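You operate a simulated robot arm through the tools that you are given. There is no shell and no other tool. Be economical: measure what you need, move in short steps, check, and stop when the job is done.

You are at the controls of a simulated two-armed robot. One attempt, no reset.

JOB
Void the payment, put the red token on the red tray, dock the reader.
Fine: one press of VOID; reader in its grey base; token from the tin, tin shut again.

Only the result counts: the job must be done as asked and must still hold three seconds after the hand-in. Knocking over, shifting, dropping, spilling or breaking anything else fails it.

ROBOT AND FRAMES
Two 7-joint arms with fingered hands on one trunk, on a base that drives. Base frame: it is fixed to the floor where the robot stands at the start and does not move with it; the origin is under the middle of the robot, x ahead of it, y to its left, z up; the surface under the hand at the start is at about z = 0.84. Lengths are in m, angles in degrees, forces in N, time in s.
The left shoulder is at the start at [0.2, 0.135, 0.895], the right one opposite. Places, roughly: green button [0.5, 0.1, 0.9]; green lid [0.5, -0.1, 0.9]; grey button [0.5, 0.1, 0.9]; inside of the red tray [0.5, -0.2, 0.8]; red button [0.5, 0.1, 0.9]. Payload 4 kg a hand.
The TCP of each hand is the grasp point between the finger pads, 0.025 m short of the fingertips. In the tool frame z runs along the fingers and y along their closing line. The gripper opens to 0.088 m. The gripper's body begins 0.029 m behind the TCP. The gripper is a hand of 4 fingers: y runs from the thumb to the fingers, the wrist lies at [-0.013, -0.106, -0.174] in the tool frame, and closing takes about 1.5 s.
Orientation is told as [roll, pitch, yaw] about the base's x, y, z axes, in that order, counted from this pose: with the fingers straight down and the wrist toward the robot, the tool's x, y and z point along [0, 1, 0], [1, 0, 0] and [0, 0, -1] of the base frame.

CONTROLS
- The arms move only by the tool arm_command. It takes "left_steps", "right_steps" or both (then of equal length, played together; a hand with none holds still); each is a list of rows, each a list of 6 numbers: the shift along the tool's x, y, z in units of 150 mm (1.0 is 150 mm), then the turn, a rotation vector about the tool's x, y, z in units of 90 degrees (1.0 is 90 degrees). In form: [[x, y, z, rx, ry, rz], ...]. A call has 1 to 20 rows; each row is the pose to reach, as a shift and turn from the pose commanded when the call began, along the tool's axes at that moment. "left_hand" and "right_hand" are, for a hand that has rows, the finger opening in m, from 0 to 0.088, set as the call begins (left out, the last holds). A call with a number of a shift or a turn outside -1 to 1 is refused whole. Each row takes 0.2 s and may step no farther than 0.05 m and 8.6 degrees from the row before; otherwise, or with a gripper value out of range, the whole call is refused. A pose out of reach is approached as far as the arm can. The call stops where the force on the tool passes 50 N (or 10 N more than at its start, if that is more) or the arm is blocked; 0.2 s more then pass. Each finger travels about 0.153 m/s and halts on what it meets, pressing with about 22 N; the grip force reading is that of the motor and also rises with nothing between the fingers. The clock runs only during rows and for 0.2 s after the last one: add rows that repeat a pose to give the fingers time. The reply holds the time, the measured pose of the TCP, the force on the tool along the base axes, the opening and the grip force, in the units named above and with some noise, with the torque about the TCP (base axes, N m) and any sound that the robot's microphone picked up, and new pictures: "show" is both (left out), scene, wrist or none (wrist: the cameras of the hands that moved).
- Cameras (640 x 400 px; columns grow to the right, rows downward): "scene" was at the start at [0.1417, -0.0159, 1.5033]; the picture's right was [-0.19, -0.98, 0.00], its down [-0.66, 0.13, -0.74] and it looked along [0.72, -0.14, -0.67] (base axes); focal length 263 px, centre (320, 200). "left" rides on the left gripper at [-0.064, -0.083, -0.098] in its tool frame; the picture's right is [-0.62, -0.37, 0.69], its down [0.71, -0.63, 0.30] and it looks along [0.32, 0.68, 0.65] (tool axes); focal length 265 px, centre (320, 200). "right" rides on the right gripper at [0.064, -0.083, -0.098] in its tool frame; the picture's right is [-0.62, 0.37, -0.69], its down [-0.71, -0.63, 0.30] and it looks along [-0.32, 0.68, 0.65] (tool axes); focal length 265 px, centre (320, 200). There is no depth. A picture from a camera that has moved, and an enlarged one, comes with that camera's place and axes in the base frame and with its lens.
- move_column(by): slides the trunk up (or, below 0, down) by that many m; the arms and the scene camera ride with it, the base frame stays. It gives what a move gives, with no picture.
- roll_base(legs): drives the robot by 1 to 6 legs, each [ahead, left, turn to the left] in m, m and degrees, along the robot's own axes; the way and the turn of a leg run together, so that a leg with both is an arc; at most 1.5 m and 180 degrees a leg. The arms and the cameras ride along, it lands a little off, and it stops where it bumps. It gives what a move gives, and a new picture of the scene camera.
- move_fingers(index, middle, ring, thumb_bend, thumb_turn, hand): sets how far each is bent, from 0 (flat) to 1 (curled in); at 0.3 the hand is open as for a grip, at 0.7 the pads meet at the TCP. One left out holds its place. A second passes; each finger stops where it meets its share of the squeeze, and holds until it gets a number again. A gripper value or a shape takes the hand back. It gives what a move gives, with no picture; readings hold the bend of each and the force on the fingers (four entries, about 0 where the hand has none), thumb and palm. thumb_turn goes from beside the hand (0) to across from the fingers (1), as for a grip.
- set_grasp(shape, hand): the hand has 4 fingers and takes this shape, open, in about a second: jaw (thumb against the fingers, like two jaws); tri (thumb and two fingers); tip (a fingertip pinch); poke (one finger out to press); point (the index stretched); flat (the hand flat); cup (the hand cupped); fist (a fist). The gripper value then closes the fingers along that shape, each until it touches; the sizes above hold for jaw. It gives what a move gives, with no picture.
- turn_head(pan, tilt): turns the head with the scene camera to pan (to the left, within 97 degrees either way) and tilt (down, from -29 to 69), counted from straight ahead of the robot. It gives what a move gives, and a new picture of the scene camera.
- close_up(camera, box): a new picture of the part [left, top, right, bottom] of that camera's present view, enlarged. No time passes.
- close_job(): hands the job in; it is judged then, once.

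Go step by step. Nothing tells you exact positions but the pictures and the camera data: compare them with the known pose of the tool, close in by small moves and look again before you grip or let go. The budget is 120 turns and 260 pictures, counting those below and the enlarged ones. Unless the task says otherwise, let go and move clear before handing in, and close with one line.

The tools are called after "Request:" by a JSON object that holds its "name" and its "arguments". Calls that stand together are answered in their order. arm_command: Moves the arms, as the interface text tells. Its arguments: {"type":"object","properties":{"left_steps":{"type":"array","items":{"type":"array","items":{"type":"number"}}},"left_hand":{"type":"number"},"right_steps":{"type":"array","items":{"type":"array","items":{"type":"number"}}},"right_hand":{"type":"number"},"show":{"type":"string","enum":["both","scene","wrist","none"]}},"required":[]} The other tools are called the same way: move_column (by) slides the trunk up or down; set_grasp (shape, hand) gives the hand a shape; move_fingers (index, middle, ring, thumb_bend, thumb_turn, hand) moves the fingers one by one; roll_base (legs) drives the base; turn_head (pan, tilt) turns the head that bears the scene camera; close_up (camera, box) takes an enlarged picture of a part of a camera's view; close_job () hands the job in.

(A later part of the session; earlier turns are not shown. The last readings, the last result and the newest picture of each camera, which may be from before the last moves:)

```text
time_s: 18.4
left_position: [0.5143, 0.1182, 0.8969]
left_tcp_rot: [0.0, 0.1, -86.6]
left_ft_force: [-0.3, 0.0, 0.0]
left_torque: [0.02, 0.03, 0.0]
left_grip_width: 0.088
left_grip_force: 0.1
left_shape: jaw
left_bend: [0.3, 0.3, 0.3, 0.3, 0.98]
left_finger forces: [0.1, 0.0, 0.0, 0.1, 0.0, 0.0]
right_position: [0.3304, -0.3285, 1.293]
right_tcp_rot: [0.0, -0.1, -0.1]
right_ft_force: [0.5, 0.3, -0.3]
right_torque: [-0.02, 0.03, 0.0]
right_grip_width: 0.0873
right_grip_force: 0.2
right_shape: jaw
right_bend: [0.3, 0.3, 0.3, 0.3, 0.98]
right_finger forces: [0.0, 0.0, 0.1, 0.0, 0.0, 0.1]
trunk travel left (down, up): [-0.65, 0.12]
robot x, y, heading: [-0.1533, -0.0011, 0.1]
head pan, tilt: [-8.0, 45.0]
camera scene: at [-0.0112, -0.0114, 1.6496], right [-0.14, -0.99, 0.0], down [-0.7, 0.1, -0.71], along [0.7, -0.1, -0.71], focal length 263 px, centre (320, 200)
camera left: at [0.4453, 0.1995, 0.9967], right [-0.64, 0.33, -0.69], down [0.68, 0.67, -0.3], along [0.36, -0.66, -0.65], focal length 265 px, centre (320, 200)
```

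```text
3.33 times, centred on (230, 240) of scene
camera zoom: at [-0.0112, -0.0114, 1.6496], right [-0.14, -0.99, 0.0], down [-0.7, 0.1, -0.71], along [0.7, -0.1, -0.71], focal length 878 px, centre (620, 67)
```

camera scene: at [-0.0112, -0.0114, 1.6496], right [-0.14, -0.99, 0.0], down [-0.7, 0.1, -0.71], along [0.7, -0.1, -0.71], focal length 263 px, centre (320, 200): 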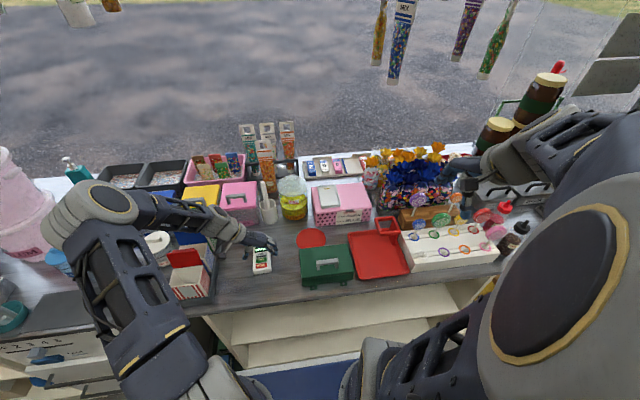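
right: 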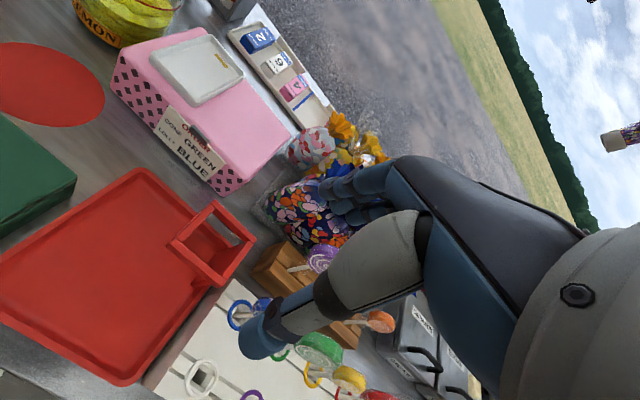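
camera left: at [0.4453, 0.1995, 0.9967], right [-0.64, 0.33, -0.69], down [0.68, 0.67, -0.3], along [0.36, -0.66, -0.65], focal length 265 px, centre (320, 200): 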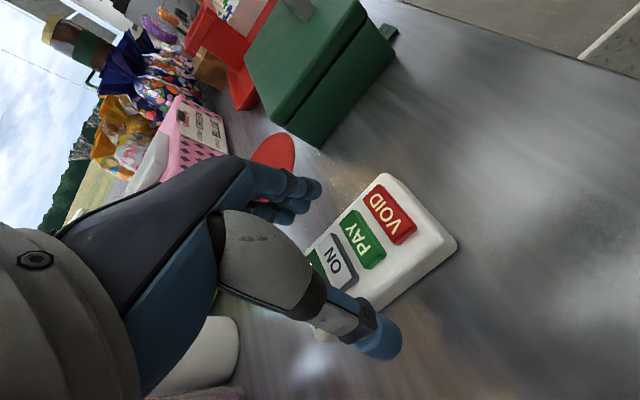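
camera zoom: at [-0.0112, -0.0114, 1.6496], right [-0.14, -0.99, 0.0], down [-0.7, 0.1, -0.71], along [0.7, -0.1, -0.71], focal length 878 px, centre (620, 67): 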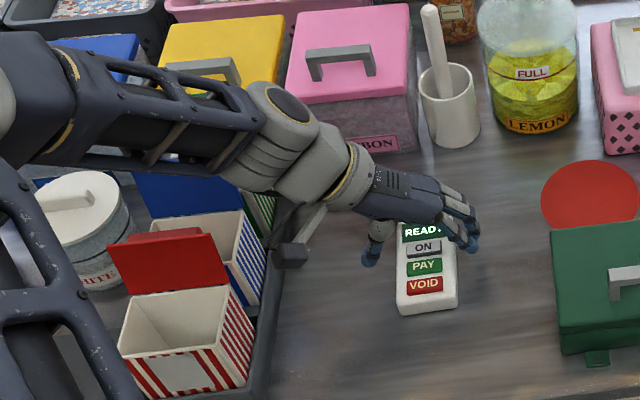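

The forearm runs rather low over the boxes, so I raise the trunk 0.1 m more and bring the hand back down, watching the clearance.

Request:
{"name": "move_column", "arguments": {"by": 0.11}}

Request:
{"name": "arm_command", "arguments": {"left_steps": [[0, 0, 0.2, 0, 0, 0], [0, 0, 0.45, 0, 0, 0], [0, 0, 0.7, 0, 0, 0], [0, 0, 0.82, 0, 0, 0], [0, 0, 0.82, 0, 0, 0]]}}

Request:
{"name": "close_up", "arguments": {"camera": "left", "box": [240, 140, 460, 360]}}

Request:
{"name": "close_up", "arguments": {"camera": "scene", "box": [130, 190, 310, 330]}}

```text
time_s: 19.8
left_position: [0.5133, 0.1191, 1.0082]
left_tcp_rot: [-0.1, 0.0, -86.6]
left_ft_force: [0.1, -0.2, -0.7]
left_torque: [0.02, -0.02, 0.0]
left_grip_width: 0.0876
left_grip_force: 0.0
left_shape: jaw
left_bend: [0.3, 0.3, 0.3, 0.3, 0.98]
left_finger forces: [0.1, 0.0, 0.1, 0.0, 0.1, 0.0]
right_position: [0.3302, -0.329, 1.402]
right_tcp_rot: [0.0, 0.1, -0.1]
right_ft_force: [-0.1, 0.0, 0.3]
right_torque: [0.02, -0.04, 0.0]
right_grip_width: 0.0877
right_grip_force: 0.0
right_shape: jaw
right_bend: [0.3, 0.3, 0.3, 0.3, 0.98]
right_finger forces: [0.1, 0.1, 0.0, 0.1, 0.0, 0.0]
trunk travel left (down, up): [-0.76, 0.01]
robot x, y, heading: [-0.1473, 0.0036, -0.1]
head pan, tilt: [-8.0, 45.0]
```

```text
time_s: 21.0
left_position: [0.5134, 0.1202, 0.8841]
left_tcp_rot: [0.0, 0.0, -86.6]
left_ft_force: [0.9, -0.2, -0.4]
left_torque: [0.05, 0.0, 0.0]
left_grip_width: 0.088
left_grip_force: 0.0
left_shape: jaw
left_bend: [0.3, 0.3, 0.3, 0.3, 0.98]
left_finger forces: [0.0, 0.0, 0.0, 0.0, 0.1, 0.0]
right_position: [0.3292, -0.329, 1.4024]
right_tcp_rot: [0.0, 0.0, -0.1]
right_ft_force: [0.9, 0.0, -0.6]
right_torque: [-0.01, -0.02, -0.03]
right_grip_width: 0.0875
right_grip_force: 0.1
right_shape: jaw
right_bend: [0.3, 0.3, 0.3, 0.3, 0.98]
right_finger forces: [0.1, 0.0, 0.1, 0.0, 0.0, 0.0]
trunk travel left (down, up): [-0.76, 0.01]
robot x, y, heading: [-0.1514, 0.0002, -0.0]
head pan, tilt: [-8.0, 45.0]
camera scene: at [-0.0111, -0.0113, 1.7596], right [-0.14, -0.99, 0.0], down [-0.7, 0.1, -0.71], along [0.7, -0.1, -0.71], focal length 263 px, centre (320, 200)
camera left: at [0.4454, 0.2014, 0.9839], right [-0.64, 0.33, -0.69], down [0.68, 0.67, -0.3], along [0.36, -0.66, -0.65], focal length 265 px, centre (320, 200)
```

scene: 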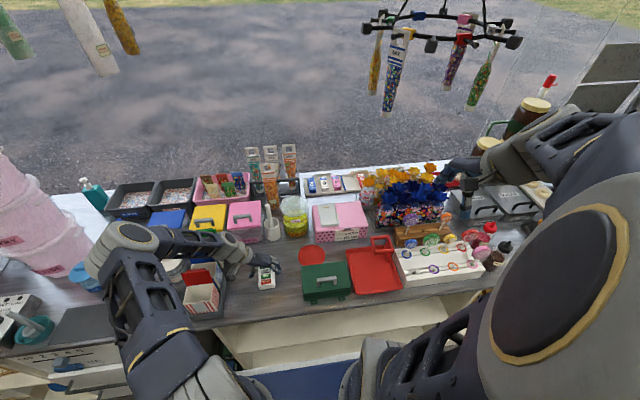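
left: 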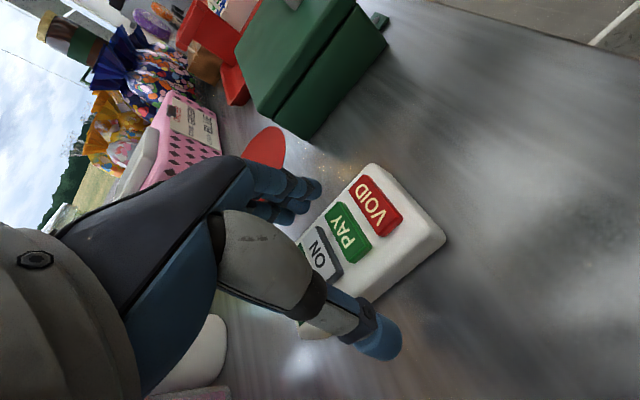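

```text
1.82 times, centred on (350, 250) of left
camera zoom: at [0.4454, 0.2014, 0.9839], right [-0.64, 0.33, -0.69], down [0.68, 0.67, -0.3], along [0.36, -0.66, -0.65], focal length 483 px, centre (266, 109)
```

zoom: 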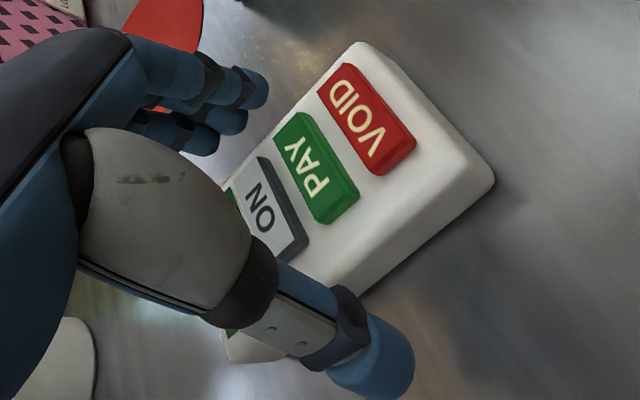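

```text
2.86 times, centred on (220, 260) of scene
camera zoom: at [-0.0111, -0.0113, 1.7596], right [-0.14, -0.99, 0.0], down [-0.7, 0.1, -0.71], along [0.7, -0.1, -0.71], focal length 753 px, centre (606, 29)
```

zoom: 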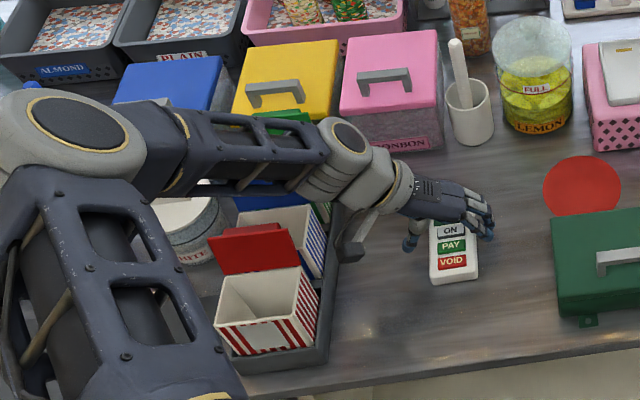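

Request:
{"name": "arm_command", "arguments": {"left_steps": [[0, -0.007, 0.06, 0, 0, 0], [0, -0.007, 0.1, 0, 0, 0], [0, -0.007, 0.1, 0, 0, 0]], "show": "none"}}

Request:
{"name": "close_up", "arguments": {"camera": "left", "box": [240, 140, 460, 360]}}

Request:
{"name": "close_up", "arguments": {"camera": "scene", "box": [210, 225, 310, 300]}}

```text
time_s: 21.8
left_position: [0.5141, 0.1215, 0.8712]
left_tcp_rot: [0.0, 0.0, -86.6]
left_ft_force: [-0.8, -0.3, -0.1]
left_torque: [0.03, -0.03, 0.0]
left_grip_width: 0.0879
left_grip_force: 0.2
left_shape: jaw
left_bend: [0.3, 0.3, 0.3, 0.3, 0.98]
left_finger forces: [0.1, 0.1, 0.0, 0.0, 0.0, 0.0]
right_position: [0.3289, -0.3296, 1.4022]
right_tcp_rot: [0.0, 0.1, -0.1]
right_ft_force: [0.0, 0.0, -0.5]
right_torque: [0.01, 0.01, 0.0]
right_grip_width: 0.0875
right_grip_force: 0.1
right_shape: jaw
right_bend: [0.3, 0.3, 0.3, 0.3, 0.98]
right_finger forces: [0.0, 0.0, 0.0, 0.0, 0.1, 0.1]
trunk travel left (down, up): [-0.76, 0.01]
robot x, y, heading: [-0.1567, -0.0008, -0.1]
head pan, tilt: [-8.0, 45.0]
```

```text
1.82 times, centred on (350, 250) of left
camera zoom: at [0.4452, 0.2027, 0.9688], right [-0.64, 0.33, -0.69], down [0.68, 0.67, -0.3], along [0.36, -0.66, -0.65], focal length 483 px, centre (266, 109)
```

zoom: 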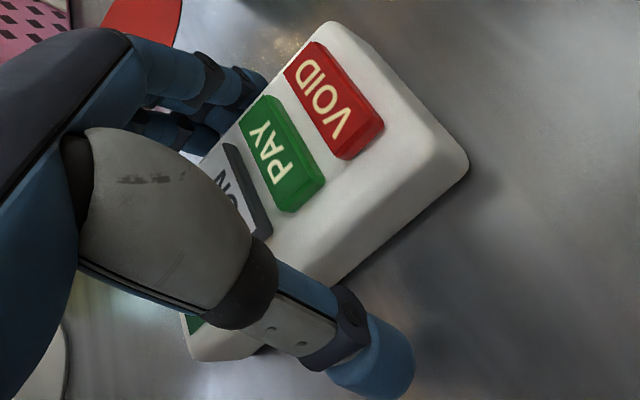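

```text
5.33 times, centred on (260, 262) of scene
camera zoom: at [-0.0111, -0.0113, 1.7596], right [-0.14, -0.99, 0.0], down [-0.7, 0.1, -0.71], along [0.7, -0.1, -0.71], focal length 1405 px, centre (640, -133)
```

zoom: 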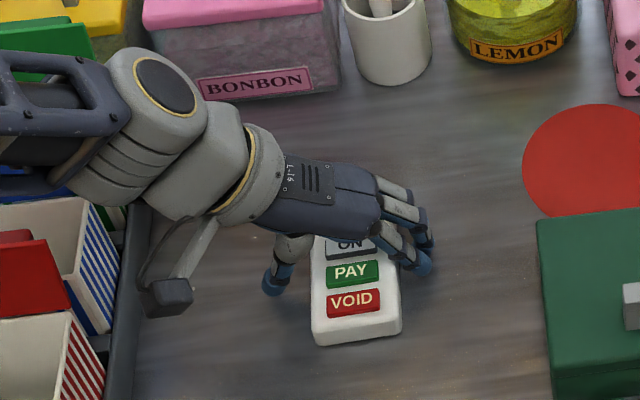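

Request:
{"name": "arm_command", "arguments": {"left_steps": [[0, 0, 0, 0, 0, 0], [0, 0, 0, 0, 0, 0], [0, 0, 0, 0, 0, 0], [0, 0, 0, 0, 0, 0], [0, 0, 0, 0, 0, 0], [0, 0, 0, 0, 0, 0], [0, 0, 0, 0, 0, 0], [0, 0, 0, 0, 0, 0]], "left_hand": 0.04, "show": "none"}}

Request:
{"name": "close_up", "arguments": {"camera": "left", "box": [240, 140, 460, 360]}}

Request:
{"name": "close_up", "arguments": {"camera": "scene", "box": [210, 225, 310, 300]}}

```text
time_s: 23.6
left_position: [0.5134, 0.1213, 0.8695]
left_tcp_rot: [0.0, 0.0, -86.6]
left_ft_force: [0.4, 0.4, -0.1]
left_torque: [0.03, 0.01, 0.0]
left_grip_width: 0.0544
left_grip_force: 21.6
left_shape: jaw
left_bend: [0.74, 0.41, 0.38, 0.61, 0.99]
left_finger forces: [11.0, 6.2, 2.7, 0.0, 20.0, 0.0]
right_position: [0.3289, -0.3301, 1.4018]
right_tcp_rot: [0.0, 0.1, -0.2]
right_ft_force: [0.0, 0.3, 0.8]
right_torque: [0.02, 0.0, 0.02]
right_grip_width: 0.0876
right_grip_force: 0.0
right_shape: jaw
right_bend: [0.3, 0.3, 0.3, 0.3, 0.98]
right_finger forces: [0.0, 0.0, 0.0, 0.0, 0.1, 0.0]
trunk travel left (down, up): [-0.76, 0.01]
robot x, y, heading: [-0.1539, -0.0022, -0.1]
head pan, tilt: [-8.0, 45.0]
```

```text
1.82 times, centred on (350, 250) of left
camera zoom: at [0.4451, 0.2027, 0.9688], right [-0.64, 0.33, -0.69], down [0.68, 0.67, -0.3], along [0.36, -0.66, -0.65], focal length 483 px, centre (266, 109)
```

zoom: 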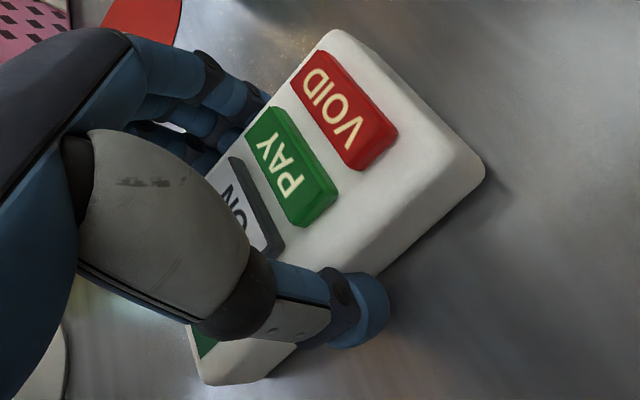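

```text
5.33 times, centred on (260, 262) of scene
camera zoom: at [-0.0111, -0.0113, 1.7596], right [-0.14, -0.99, 0.0], down [-0.7, 0.1, -0.71], along [0.7, -0.1, -0.71], focal length 1405 px, centre (640, -133)
```

zoom: 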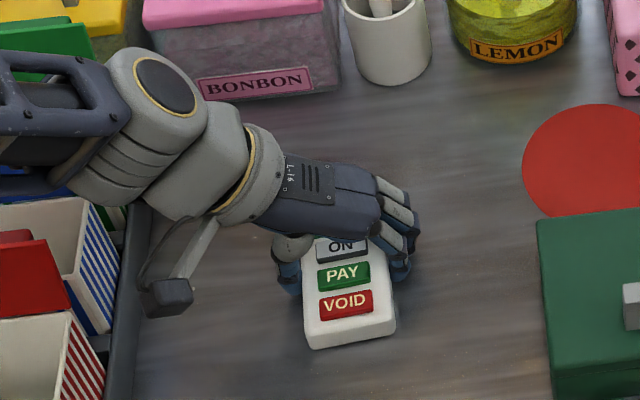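

Request:
{"name": "arm_command", "arguments": {"left_steps": [[0, 0, -0.05, 0, 0, 0], [0, 0, -0.12, 0, 0, 0], [0, 0, -0.2, 0, 0, 0], [0, 0, -0.2, 0, 0, 0]], "show": "none"}}

Request:
{"name": "close_up", "arguments": {"camera": "left", "box": [240, 140, 460, 360]}}

Request:
{"name": "close_up", "arguments": {"camera": "scene", "box": [210, 210, 310, 285]}}

```text
time_s: 24.6
left_position: [0.513, 0.122, 0.9011]
left_tcp_rot: [0.0, 0.0, -86.6]
left_ft_force: [0.7, -0.7, -1.9]
left_torque: [-0.01, 0.02, -0.01]
left_grip_width: 0.0544
left_grip_force: 21.7
left_shape: jaw
left_bend: [0.74, 0.41, 0.38, 0.61, 0.99]
left_finger forces: [11.2, 6.2, 2.6, 0.0, 20.1, 0.0]
right_position: [0.3295, -0.3286, 1.4035]
right_tcp_rot: [0.1, 0.0, -0.1]
right_ft_force: [0.0, -0.8, 0.5]
right_torque: [0.01, -0.01, 0.01]
right_grip_width: 0.0876
right_grip_force: 0.0
right_shape: jaw
right_bend: [0.3, 0.3, 0.3, 0.3, 0.98]
right_finger forces: [0.0, 0.1, 0.1, 0.0, 0.0, 0.0]
trunk travel left (down, up): [-0.76, 0.01]
robot x, y, heading: [-0.1524, -0.0026, -0.3]
head pan, tilt: [-8.0, 45.0]
```

```text
1.82 times, centred on (350, 250) of left
camera zoom: at [0.4451, 0.2029, 0.9998], right [-0.64, 0.33, -0.69], down [0.68, 0.67, -0.3], along [0.36, -0.66, -0.65], focal length 483 px, centre (266, 109)
```

zoom: 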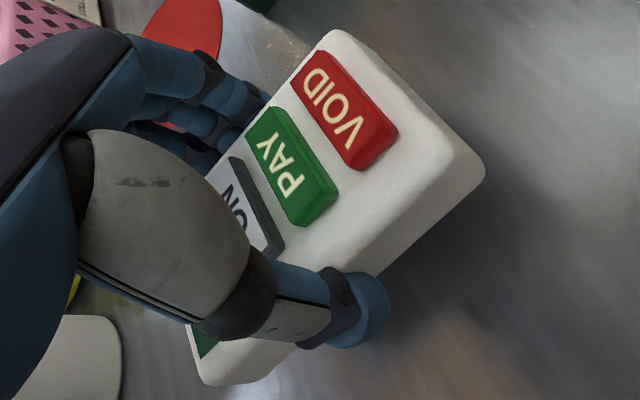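

```text
5.33 times, centred on (260, 248) of scene
camera zoom: at [-0.0111, -0.0113, 1.7596], right [-0.14, -0.99, 0.0], down [-0.7, 0.1, -0.71], along [0.7, -0.1, -0.71], focal length 1405 px, centre (640, -53)
```

zoom: 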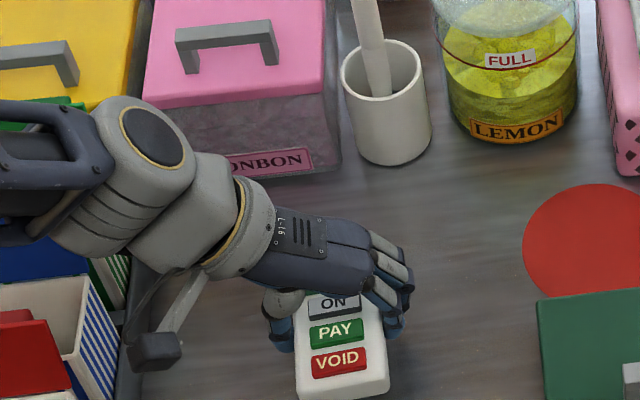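

The reader is held level. I lift it high and carry it toward the base on the pink box.

Request:
{"name": "arm_command", "arguments": {"left_steps": [[0, 0, -0.25, 0, 0, 0], [0, 0, -0.5, 0, 0, 0], [0, 0, -0.75, 0, 0, 0], [0, 0, -1.0, 0, 0, 0], [0.15, 0.2, -1.0, 0, 0, 0], [0.3, 0.4, -1.0, 0, 0, 0], [0.4, 0.6, -1.0, 0, 0, 0], [0.5, 0.8, -1.0, 0, 0, 0], [0.6, 1.0, -1.0, 0, 0, 0], [0.6, 1.0, -1.0, 0, 0, 0]]}}

```text
time_s: 26.8
left_position: [0.6147, -0.0262, 1.0524]
left_tcp_rot: [0.0, -0.1, -86.6]
left_ft_force: [-0.6, 0.0, -2.0]
left_torque: [0.0, -0.02, 0.01]
left_grip_width: 0.0541
left_grip_force: 22.0
left_shape: jaw
left_bend: [0.74, 0.41, 0.38, 0.61, 0.99]
left_finger forces: [11.1, 6.4, 2.7, 0.0, 20.1, 0.0]
right_position: [0.3299, -0.3294, 1.4029]
right_tcp_rot: [0.0, -0.1, -0.1]
right_ft_force: [-0.3, -0.1, -0.2]
right_torque: [-0.03, -0.01, 0.0]
right_grip_width: 0.0877
right_grip_force: 0.0
right_shape: jaw
right_bend: [0.3, 0.3, 0.3, 0.3, 0.98]
right_finger forces: [0.1, 0.0, 0.1, 0.0, 0.0, 0.1]
trunk travel left (down, up): [-0.76, 0.01]
robot x, y, heading: [-0.1521, -0.0011, 0.1]
head pan, tilt: [-8.0, 45.0]
camera scene: at [-0.0111, -0.0114, 1.7596], right [-0.14, -0.99, 0.0], down [-0.7, 0.1, -0.71], along [0.7, -0.1, -0.71], focal length 263 px, centre (320, 200)
camera left: at [0.5463, 0.0545, 1.1509], right [-0.64, 0.33, -0.69], down [0.68, 0.67, -0.3], along [0.36, -0.66, -0.65], focal length 265 px, centre (320, 200)
```

scene: 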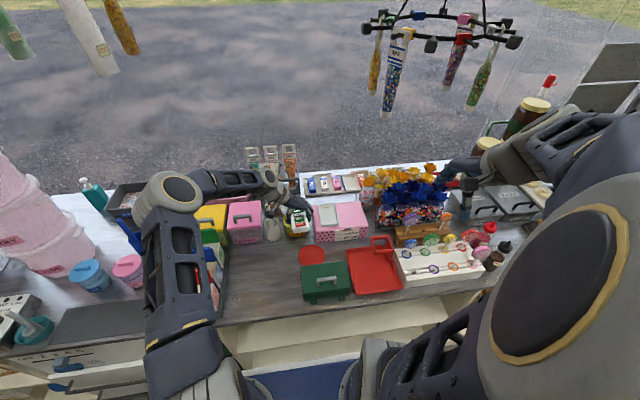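
left: 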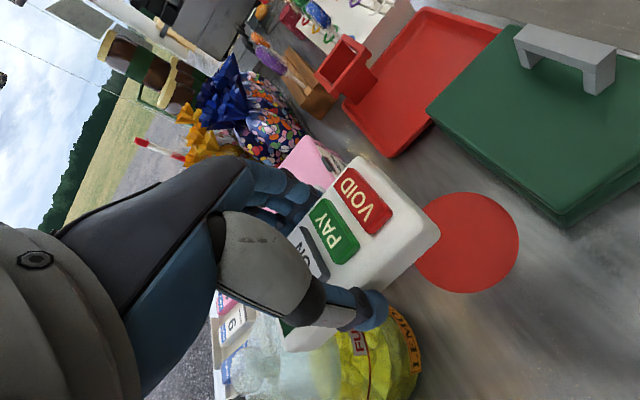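

Request:
{"name": "arm_command", "arguments": {"left_steps": [[0, 0.2, -0.2, 0, 0, 0], [0, 0.45, -0.3, 0, 0, 0], [0, 0.7, -0.3, 0, 0, 0], [0.1, 0.867, -0.3, 0, 0, 0], [0.35, 0.867, -0.3, 0, 0, 0], [0.63, 0.867, -0.3, 0, 0, 0], [0.63, 0.867, -0.3, 0, 0, 0]]}}

Request:
{"name": "close_up", "arguments": {"camera": "scene", "box": [250, 150, 410, 270]}}

Request:
{"name": "close_up", "arguments": {"camera": "left", "box": [180, 100, 500, 400]}}

```text
time_s: 28.4
left_position: [0.702, -0.1474, 1.0939]
left_tcp_rot: [-0.1, -0.1, -86.7]
left_ft_force: [0.0, 0.4, -1.9]
left_torque: [0.01, 0.04, 0.03]
left_grip_width: 0.0543
left_grip_force: 21.9
left_shape: jaw
left_bend: [0.29, 0.41, 0.38, 0.61, 0.99]
left_finger forces: [12.0, 6.5, 3.1, 0.0, 21.4, 0.0]
left hand out of reach, approached as far as the arm can: row 6, 7
right_position: [0.3297, -0.3288, 1.4014]
right_tcp_rot: [0.1, 0.0, 0.0]
right_ft_force: [0.2, -0.7, 0.7]
right_torque: [-0.01, 0.0, 0.0]
right_grip_width: 0.0876
right_grip_force: 0.1
right_shape: jaw
right_bend: [0.3, 0.3, 0.3, 0.3, 0.98]
right_finger forces: [0.1, 0.1, 0.0, 0.0, 0.0, 0.0]
trunk travel left (down, up): [-0.76, 0.01]
robot x, y, heading: [-0.1484, -0.0005, -0.2]
head pan, tilt: [-8.0, 45.0]
camera scene: at [-0.0112, -0.0109, 1.7595], right [-0.14, -0.99, 0.0], down [-0.7, 0.1, -0.71], along [0.7, -0.1, -0.71], focal length 263 px, centre (320, 200)
camera left: at [0.6338, -0.0664, 1.1929], right [-0.64, 0.33, -0.69], down [0.68, 0.67, -0.31], along [0.36, -0.66, -0.65], focal length 265 px, centre (320, 200)
```

scene: 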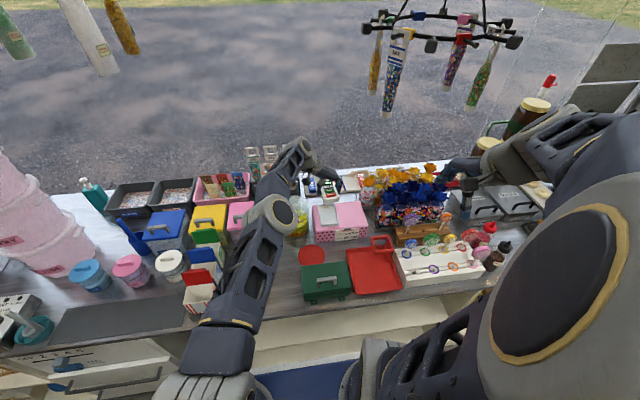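
left: 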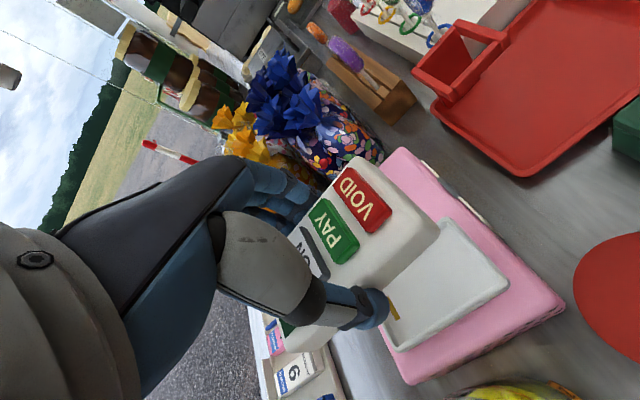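

```text
3.33 times, centred on (330, 210) of scene
camera zoom: at [-0.0112, -0.0109, 1.7595], right [-0.14, -0.99, 0.0], down [-0.7, 0.1, -0.71], along [0.7, -0.1, -0.71], focal length 878 px, centre (287, 167)
```

zoom: 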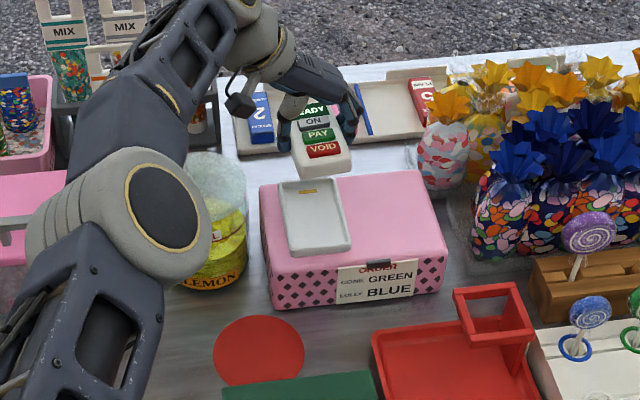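

```text
1.33 times, centred on (340, 250) of left
camera zoom: at [0.6338, -0.0664, 1.1929], right [-0.64, 0.33, -0.69], down [0.68, 0.67, -0.31], along [0.36, -0.66, -0.65], focal length 354 px, centre (293, 133)
```

zoom: 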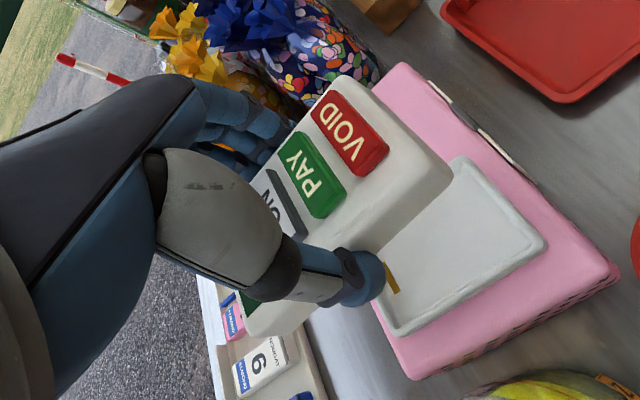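

The arm is at its limit here, so I pull the hand back 0.08 m and then drive ahead 0.08 m.

Request:
{"name": "arm_command", "arguments": {"left_steps": [[-0.2, 0, 0, 0, 0, 0], [-0.4, 0, 0, 0, 0, 0], [-0.6, 0, 0, 0, 0, 0], [-0.6, 0, 0, 0, 0, 0]], "show": "none"}}

Request:
{"name": "roll_base", "arguments": {"legs": [[0.08, 0, 0]]}}

Request:
{"name": "close_up", "arguments": {"camera": "scene", "box": [250, 150, 410, 270]}}

Request:
{"name": "close_up", "arguments": {"camera": "left", "box": [180, 100, 500, 400]}}

```text
time_s: 29.4
left_position: [0.6152, -0.1521, 1.0969]
left_tcp_rot: [-0.1, 0.0, -86.6]
left_ft_force: [0.4, 0.4, -1.3]
left_torque: [0.0, 0.0, 0.03]
left_grip_width: 0.0539
left_grip_force: 22.0
left_shape: jaw
left_bend: [0.29, 0.41, 0.38, 0.61, 0.99]
left_finger forces: [11.6, 6.0, 2.8, 0.1, 20.5, 0.0]
right_position: [0.3292, -0.3291, 1.4024]
right_tcp_rot: [0.0, 0.0, 0.0]
right_ft_force: [0.0, 0.1, -1.1]
right_torque: [0.01, 0.02, 0.01]
right_grip_width: 0.0877
right_grip_force: 0.1
right_shape: jaw
right_bend: [0.3, 0.3, 0.3, 0.3, 0.98]
right_finger forces: [0.0, 0.1, 0.1, 0.0, 0.0, 0.0]
trunk travel left (down, up): [-0.76, 0.01]
robot x, y, heading: [-0.1509, 0.001, -0.4]
head pan, tilt: [-8.0, 45.0]
```

```text
time_s: 30.4
left_position: [0.6922, -0.1531, 1.0987]
left_tcp_rot: [0.0, 0.0, -86.7]
left_ft_force: [-0.1, -0.6, -2.2]
left_torque: [-0.02, 0.02, -0.03]
left_grip_width: 0.0541
left_grip_force: 21.8
left_shape: jaw
left_bend: [0.29, 0.41, 0.38, 0.61, 0.99]
left_finger forces: [11.6, 6.1, 2.7, 0.1, 20.4, 0.0]
right_position: [0.4076, -0.3309, 1.4022]
right_tcp_rot: [-0.1, 0.0, -0.3]
right_ft_force: [-1.0, 1.0, 0.5]
right_torque: [0.02, -0.05, -0.01]
right_grip_width: 0.0875
right_grip_force: 0.0
right_shape: jaw
right_bend: [0.3, 0.3, 0.3, 0.3, 0.98]
right_finger forces: [0.1, 0.0, 0.0, 0.1, 0.0, 0.0]
trunk travel left (down, up): [-0.76, 0.01]
robot x, y, heading: [-0.0717, -0.0045, -0.2]
head pan, tilt: [-8.0, 45.0]
camera scene: at [0.0679, -0.0117, 1.7596], right [-0.14, -0.99, 0.0], down [-0.7, 0.1, -0.71], along [0.7, -0.1, -0.71], focal length 263 px, centre (320, 200)
```

scene: 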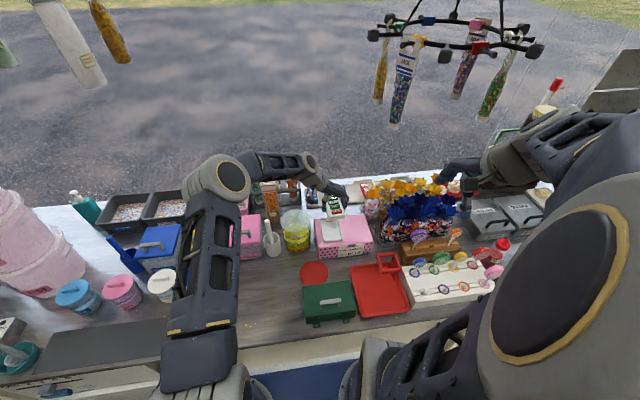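

```text
3.33 times, centred on (330, 210) of scene
camera zoom: at [0.0679, -0.0117, 1.7596], right [-0.14, -0.99, 0.0], down [-0.7, 0.1, -0.71], along [0.7, -0.1, -0.71], focal length 878 px, centre (287, 167)
```

zoom: 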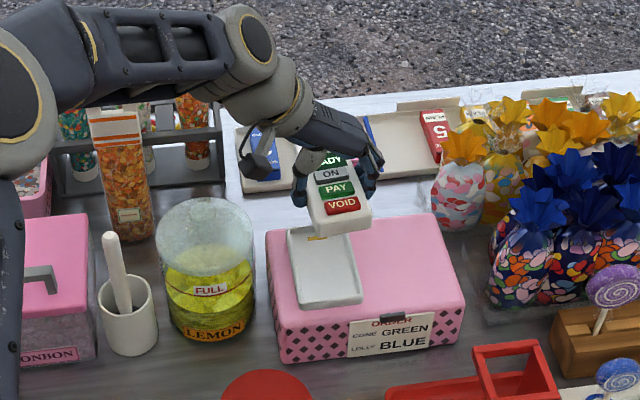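

```text
1.33 times, centred on (340, 250) of left
camera zoom: at [0.6249, -0.0715, 1.1964], right [-0.64, 0.33, -0.69], down [0.68, 0.67, -0.3], along [0.36, -0.66, -0.65], focal length 354 px, centre (293, 133)
```

zoom: 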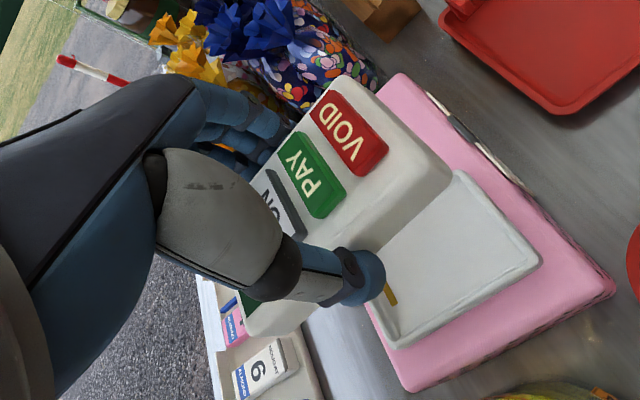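

Request:
{"name": "close_up", "arguments": {"camera": "scene", "box": [310, 180, 370, 230]}}

Request:
{"name": "close_up", "arguments": {"camera": "left", "box": [280, 140, 460, 280]}}

```text
8.00 times, centred on (340, 205) of scene
camera zoom: at [0.0679, -0.0117, 1.7596], right [-0.14, -0.99, 0.0], down [-0.7, 0.1, -0.71], along [0.7, -0.1, -0.71], focal length 2108 px, centre (160, 160)
```

zoom: 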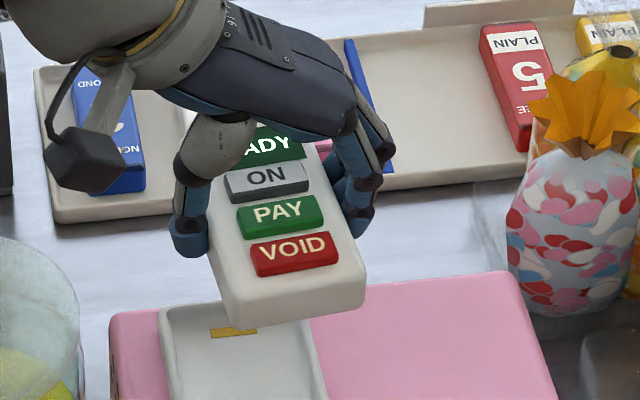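

```text
2.86 times, centred on (370, 210) of left
camera zoom: at [0.6249, -0.0715, 1.1964], right [-0.64, 0.33, -0.69], down [0.68, 0.67, -0.3], along [0.36, -0.66, -0.65], focal length 758 px, centre (177, 171)
```

zoom: 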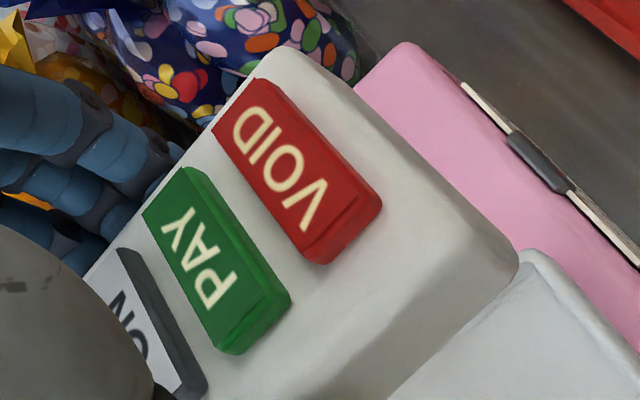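

The reader sits in the hand at about +5 degrees, the base at about -1. I turn by -6.5 degrees, move over the base and come down to just above it.

Request:
{"name": "arm_command", "arguments": {"left_steps": [[0.05, 0, 0.1, 0, 0, 0.036], [0.12, 0, 0.2, 0, 0, 0.072], [0.12, -0.005, 0.4, 0, 0, 0.072], [0.12, -0.005, 0.6, 0, 0, 0.072], [0.12, -0.005, 0.7, 0, 0, 0.072], [0.12, -0.005, 0.7, 0, 0, 0.072]]}}

Request:
{"name": "close_up", "arguments": {"camera": "scene", "box": [290, 180, 390, 250]}}

Request:
{"name": "close_up", "arguments": {"camera": "left", "box": [240, 120, 480, 360]}}

```text
time_s: 31.8
left_position: [0.7134, -0.1516, 0.9922]
left_tcp_rot: [-0.1, -0.1, -93.3]
left_ft_force: [0.3, -0.2, -1.5]
left_torque: [0.02, -0.01, 0.0]
left_grip_width: 0.0541
left_grip_force: 22.0
left_shape: jaw
left_bend: [0.29, 0.41, 0.38, 0.61, 0.99]
left_finger forces: [11.5, 6.1, 2.7, 0.0, 20.5, 0.0]
right_position: [0.4069, -0.3299, 1.4029]
right_tcp_rot: [-0.1, 0.0, -0.2]
right_ft_force: [-0.4, -0.3, 1.2]
right_torque: [-0.03, -0.03, -0.02]
right_grip_width: 0.0876
right_grip_force: 0.2
right_shape: jaw
right_bend: [0.3, 0.3, 0.3, 0.3, 0.98]
right_finger forces: [0.0, 0.0, 0.1, 0.0, 0.1, 0.1]
trunk travel left (down, up): [-0.76, 0.01]
robot x, y, heading: [-0.0746, -0.0016, -0.2]
head pan, tilt: [-8.0, 45.0]
camera scene: at [0.0682, -0.0117, 1.7595], right [-0.14, -0.99, 0.0], down [-0.7, 0.1, -0.71], along [0.7, -0.1, -0.71], focal length 263 px, centre (320, 200)
camera left: at [0.655, -0.0626, 1.0899], right [-0.6, 0.4, -0.69], down [0.75, 0.59, -0.3], along [0.29, -0.7, -0.65], focal length 265 px, centre (320, 200)
```

scene: 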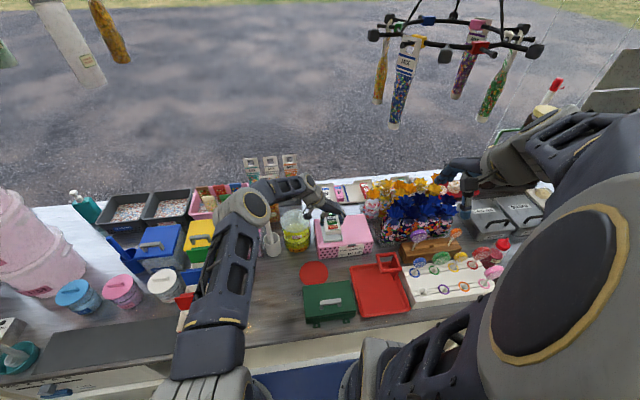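
left: 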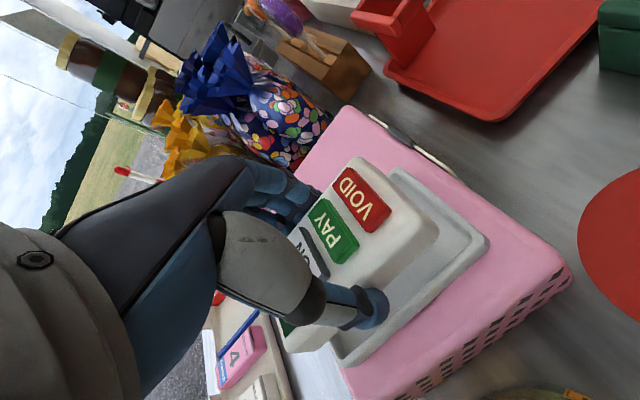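

```text
5.71 times, centred on (340, 215) of scene
camera zoom: at [0.0682, -0.0117, 1.7595], right [-0.14, -0.99, 0.0], down [-0.7, 0.1, -0.71], along [0.7, -0.1, -0.71], focal length 1505 px, centre (206, 114)
```

zoom: 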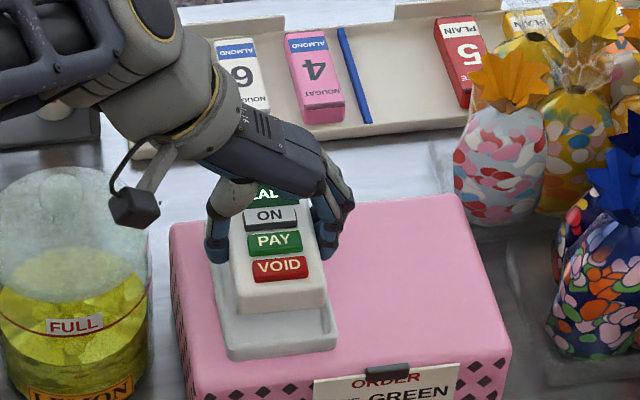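

```text
1.67 times, centred on (360, 240) of left
camera zoom: at [0.655, -0.0626, 1.0899], right [-0.6, 0.4, -0.69], down [0.75, 0.59, -0.3], along [0.29, -0.7, -0.65], focal length 442 px, centre (253, 133)
```

zoom: 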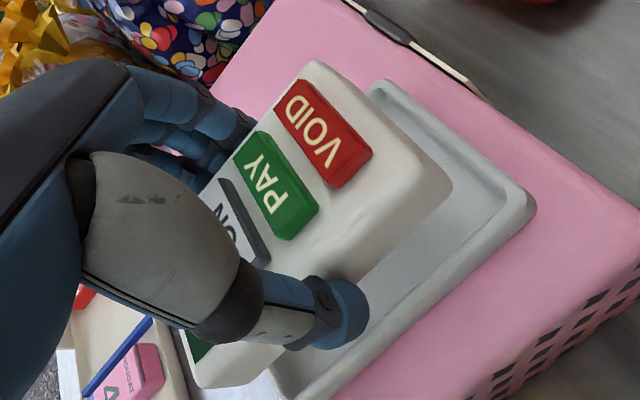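

Request:
{"name": "arm_command", "arguments": {"left_steps": [[0, 0, 0.06, 0, 0, 0], [0, 0, 0.12, 0, 0, 0], [0, 0, 0.12, 0, 0, 0]], "show": "none"}}

Request:
{"name": "close_up", "arguments": {"camera": "scene", "box": [300, 195, 370, 245]}}

Request:
{"name": "close_up", "arguments": {"camera": "left", "box": [280, 140, 480, 340]}}

```text
time_s: 32.6
left_position: [0.7119, -0.1507, 0.975]
left_tcp_rot: [0.0, 0.0, -93.2]
left_ft_force: [-0.3, 0.2, -1.8]
left_torque: [-0.01, 0.0, -0.01]
left_grip_width: 0.0542
left_grip_force: 21.8
left_shape: jaw
left_bend: [0.29, 0.41, 0.38, 0.61, 0.99]
left_finger forces: [11.5, 6.1, 2.7, 0.0, 20.3, 0.0]
right_position: [0.4097, -0.3306, 1.4029]
right_tcp_rot: [0.1, 0.0, -0.2]
right_ft_force: [-0.1, -0.5, 0.0]
right_torque: [0.0, -0.02, 0.02]
right_grip_width: 0.0878
right_grip_force: 0.0
right_shape: jaw
right_bend: [0.3, 0.3, 0.3, 0.3, 0.98]
right_finger forces: [0.0, 0.0, 0.0, 0.1, 0.0, 0.0]
trunk travel left (down, up): [-0.76, 0.01]
robot x, y, heading: [-0.0688, -0.0047, -0.2]
head pan, tilt: [-8.0, 45.0]
```

```text
8.00 times, centred on (335, 220) of scene
camera zoom: at [0.0682, -0.0117, 1.7596], right [-0.14, -0.99, 0.0], down [-0.7, 0.1, -0.71], along [0.7, -0.1, -0.71], focal length 2108 px, centre (200, 40)
```

zoom: 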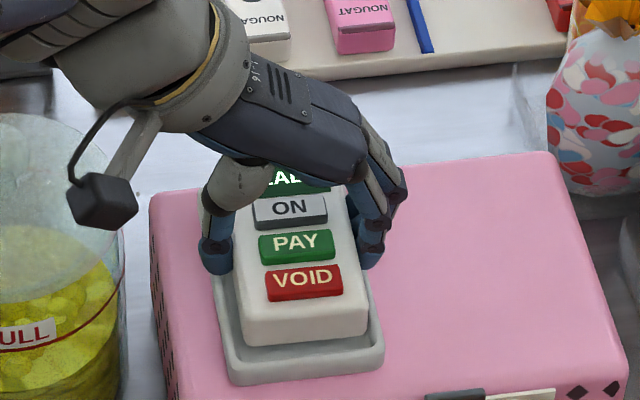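

```text
2.00 times, centred on (380, 240) of left
camera zoom: at [0.6532, -0.0628, 1.0728], right [-0.6, 0.4, -0.69], down [0.75, 0.59, -0.3], along [0.29, -0.7, -0.65], focal length 531 px, centre (200, 120)
```

zoom: 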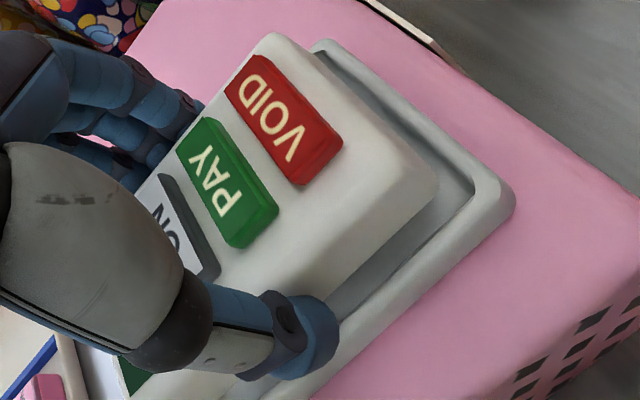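

Request:
{"name": "close_up", "arguments": {"camera": "scene", "box": [322, 222, 352, 246]}}

Request:
{"name": "close_up", "arguments": {"camera": "left", "box": [380, 170, 480, 290]}}

```text
16.00 times, centred on (337, 234) of scene
camera zoom: at [0.0682, -0.0117, 1.7596], right [-0.14, -0.99, 0.0], down [-0.7, 0.1, -0.71], along [0.7, -0.1, -0.71], focal length 4215 px, centre (48, -344)
```

zoom: 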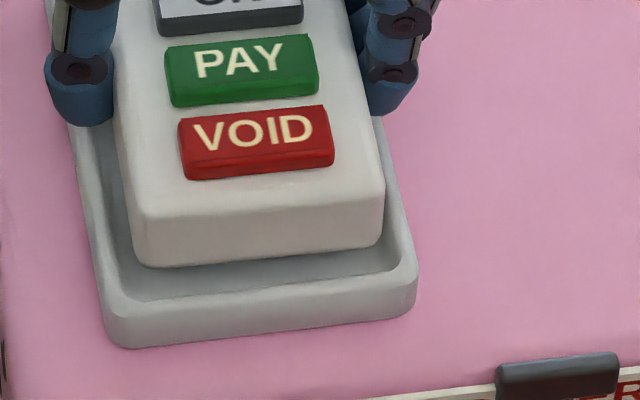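

```text
3.33 times, centred on (430, 230) of left
camera zoom: at [0.6532, -0.0628, 1.0728], right [-0.6, 0.4, -0.69], down [0.75, 0.59, -0.3], along [0.29, -0.7, -0.65], focal length 885 px, centre (-47, 100)
```

zoom: 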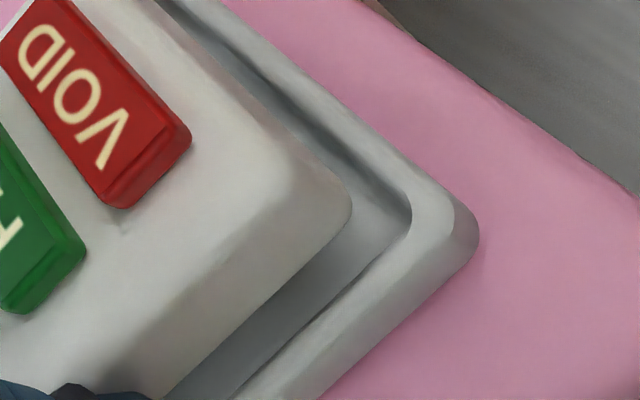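

Request:
{"name": "arm_command", "arguments": {"left_steps": [[0.007, -0.017, 0, 0, 0, -0.017], [0.007, -0.017, 0.02, 0, 0, -0.017], [0.007, -0.017, 0.035, 0, 0, -0.017], [0.007, -0.017, 0.035, 0, 0, -0.017]], "show": "none"}}

Request:
{"name": "close_up", "arguments": {"camera": "scene", "box": [322, 222, 352, 246]}}

Request:
{"name": "close_up", "arguments": {"camera": "left", "box": [380, 170, 480, 290]}}

```text
time_s: 33.6
left_position: [0.7122, -0.1488, 0.9701]
left_tcp_rot: [-0.1, 0.1, -91.6]
left_ft_force: [1.4, -0.1, -2.7]
left_torque: [0.0, 0.01, -0.03]
left_grip_width: 0.054
left_grip_force: 21.8
left_shape: jaw
left_bend: [0.29, 0.41, 0.38, 0.61, 0.99]
left_finger forces: [11.5, 6.2, 2.7, 0.0, 20.3, 0.0]
right_position: [0.4081, -0.3313, 1.4023]
right_tcp_rot: [0.0, 0.0, -0.2]
right_ft_force: [-0.3, 0.0, 0.3]
right_torque: [0.01, 0.02, 0.0]
right_grip_width: 0.0877
right_grip_force: 0.0
right_shape: jaw
right_bend: [0.3, 0.3, 0.3, 0.3, 0.98]
right_finger forces: [0.1, 0.1, 0.1, 0.0, 0.1, 0.1]
trunk travel left (down, up): [-0.76, 0.01]
robot x, y, heading: [-0.0721, -0.0008, -0.1]
head pan, tilt: [-8.0, 45.0]
```

```text
16.00 times, centred on (337, 234) of scene
camera zoom: at [0.0682, -0.0118, 1.7596], right [-0.14, -0.99, 0.0], down [-0.7, 0.1, -0.71], along [0.7, -0.1, -0.71], focal length 4215 px, centre (48, -344)
```

zoom: 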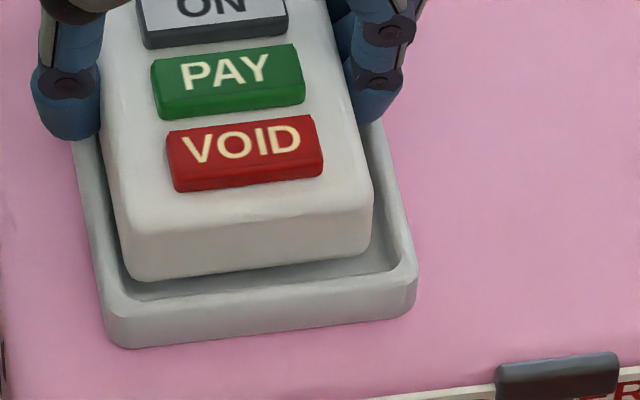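

```text
3.33 times, centred on (430, 230) of left
camera zoom: at [0.6515, -0.0611, 1.0683], right [-0.61, 0.39, -0.69], down [0.73, 0.61, -0.3], along [0.3, -0.69, -0.65], focal length 885 px, centre (-47, 100)
```

zoom: 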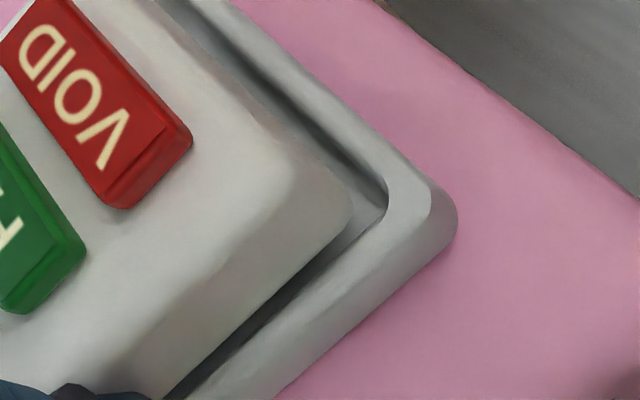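

Request:
{"name": "arm_command", "arguments": {"left_steps": [[0.01, 0.007, 0, 0, 0, 0], [0.01, 0.007, 0.013, 0, 0, 0], [0.01, 0.007, 0.026, 0, 0, 0], [0.01, 0.007, 0.026, 0, 0, 0]], "show": "none"}}

Request:
{"name": "close_up", "arguments": {"camera": "scene", "box": [322, 222, 352, 246]}}

Request:
{"name": "close_up", "arguments": {"camera": "left", "box": [340, 140, 480, 310]}}

```text
time_s: 34.6
left_position: [0.7145, -0.1489, 0.9661]
left_tcp_rot: [0.0, 0.0, -91.7]
left_ft_force: [-0.2, 0.8, 3.1]
left_torque: [-0.15, 0.05, -0.03]
left_grip_width: 0.0539
left_grip_force: 22.1
left_shape: jaw
left_bend: [0.74, 0.42, 0.38, 0.61, 0.99]
left_finger forces: [16.7, 6.0, 2.6, 0.0, 20.7, 0.0]
right_position: [0.4076, -0.3307, 1.4041]
right_tcp_rot: [0.0, 0.0, -0.2]
right_ft_force: [-0.8, -0.4, 0.0]
right_torque: [0.01, 0.0, -0.02]
right_grip_width: 0.0876
right_grip_force: 0.0
right_shape: jaw
right_bend: [0.3, 0.3, 0.3, 0.3, 0.98]
right_finger forces: [0.0, 0.0, 0.0, 0.0, 0.0, 0.0]
trunk travel left (down, up): [-0.76, 0.01]
robot x, y, heading: [-0.0745, 0.0004, -0.1]
head pan, tilt: [-8.0, 45.0]
```

```text
16.00 times, centred on (337, 234) of scene
camera zoom: at [0.068, -0.0117, 1.7597], right [-0.14, -0.99, 0.0], down [-0.7, 0.1, -0.71], along [0.7, -0.1, -0.71], focal length 4215 px, centre (48, -344)
```

zoom: 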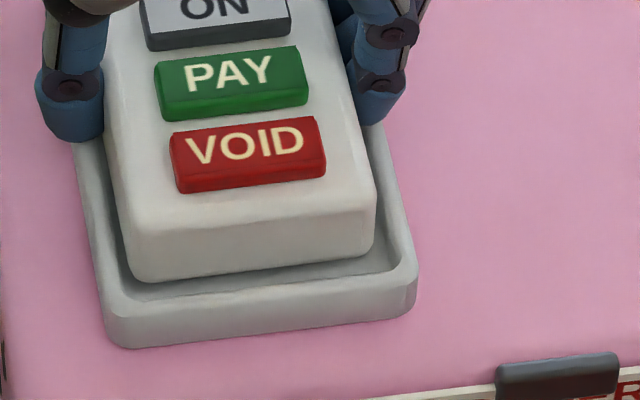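

```text
2.35 times, centred on (410, 225) of left
camera zoom: at [0.6533, -0.0623, 1.0649], right [-0.61, 0.39, -0.69], down [0.73, 0.61, -0.3], along [0.31, -0.69, -0.65], focal length 624 px, centre (108, 141)
```

zoom: 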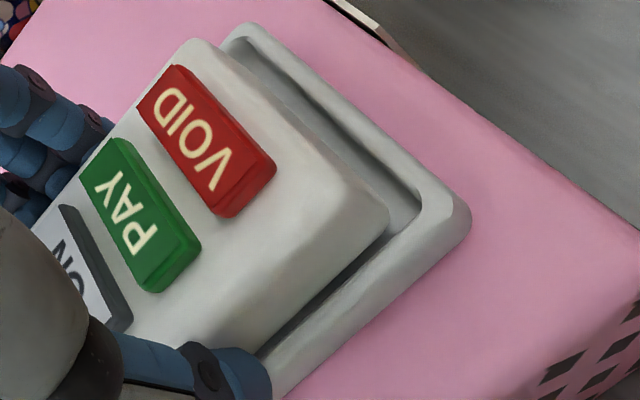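

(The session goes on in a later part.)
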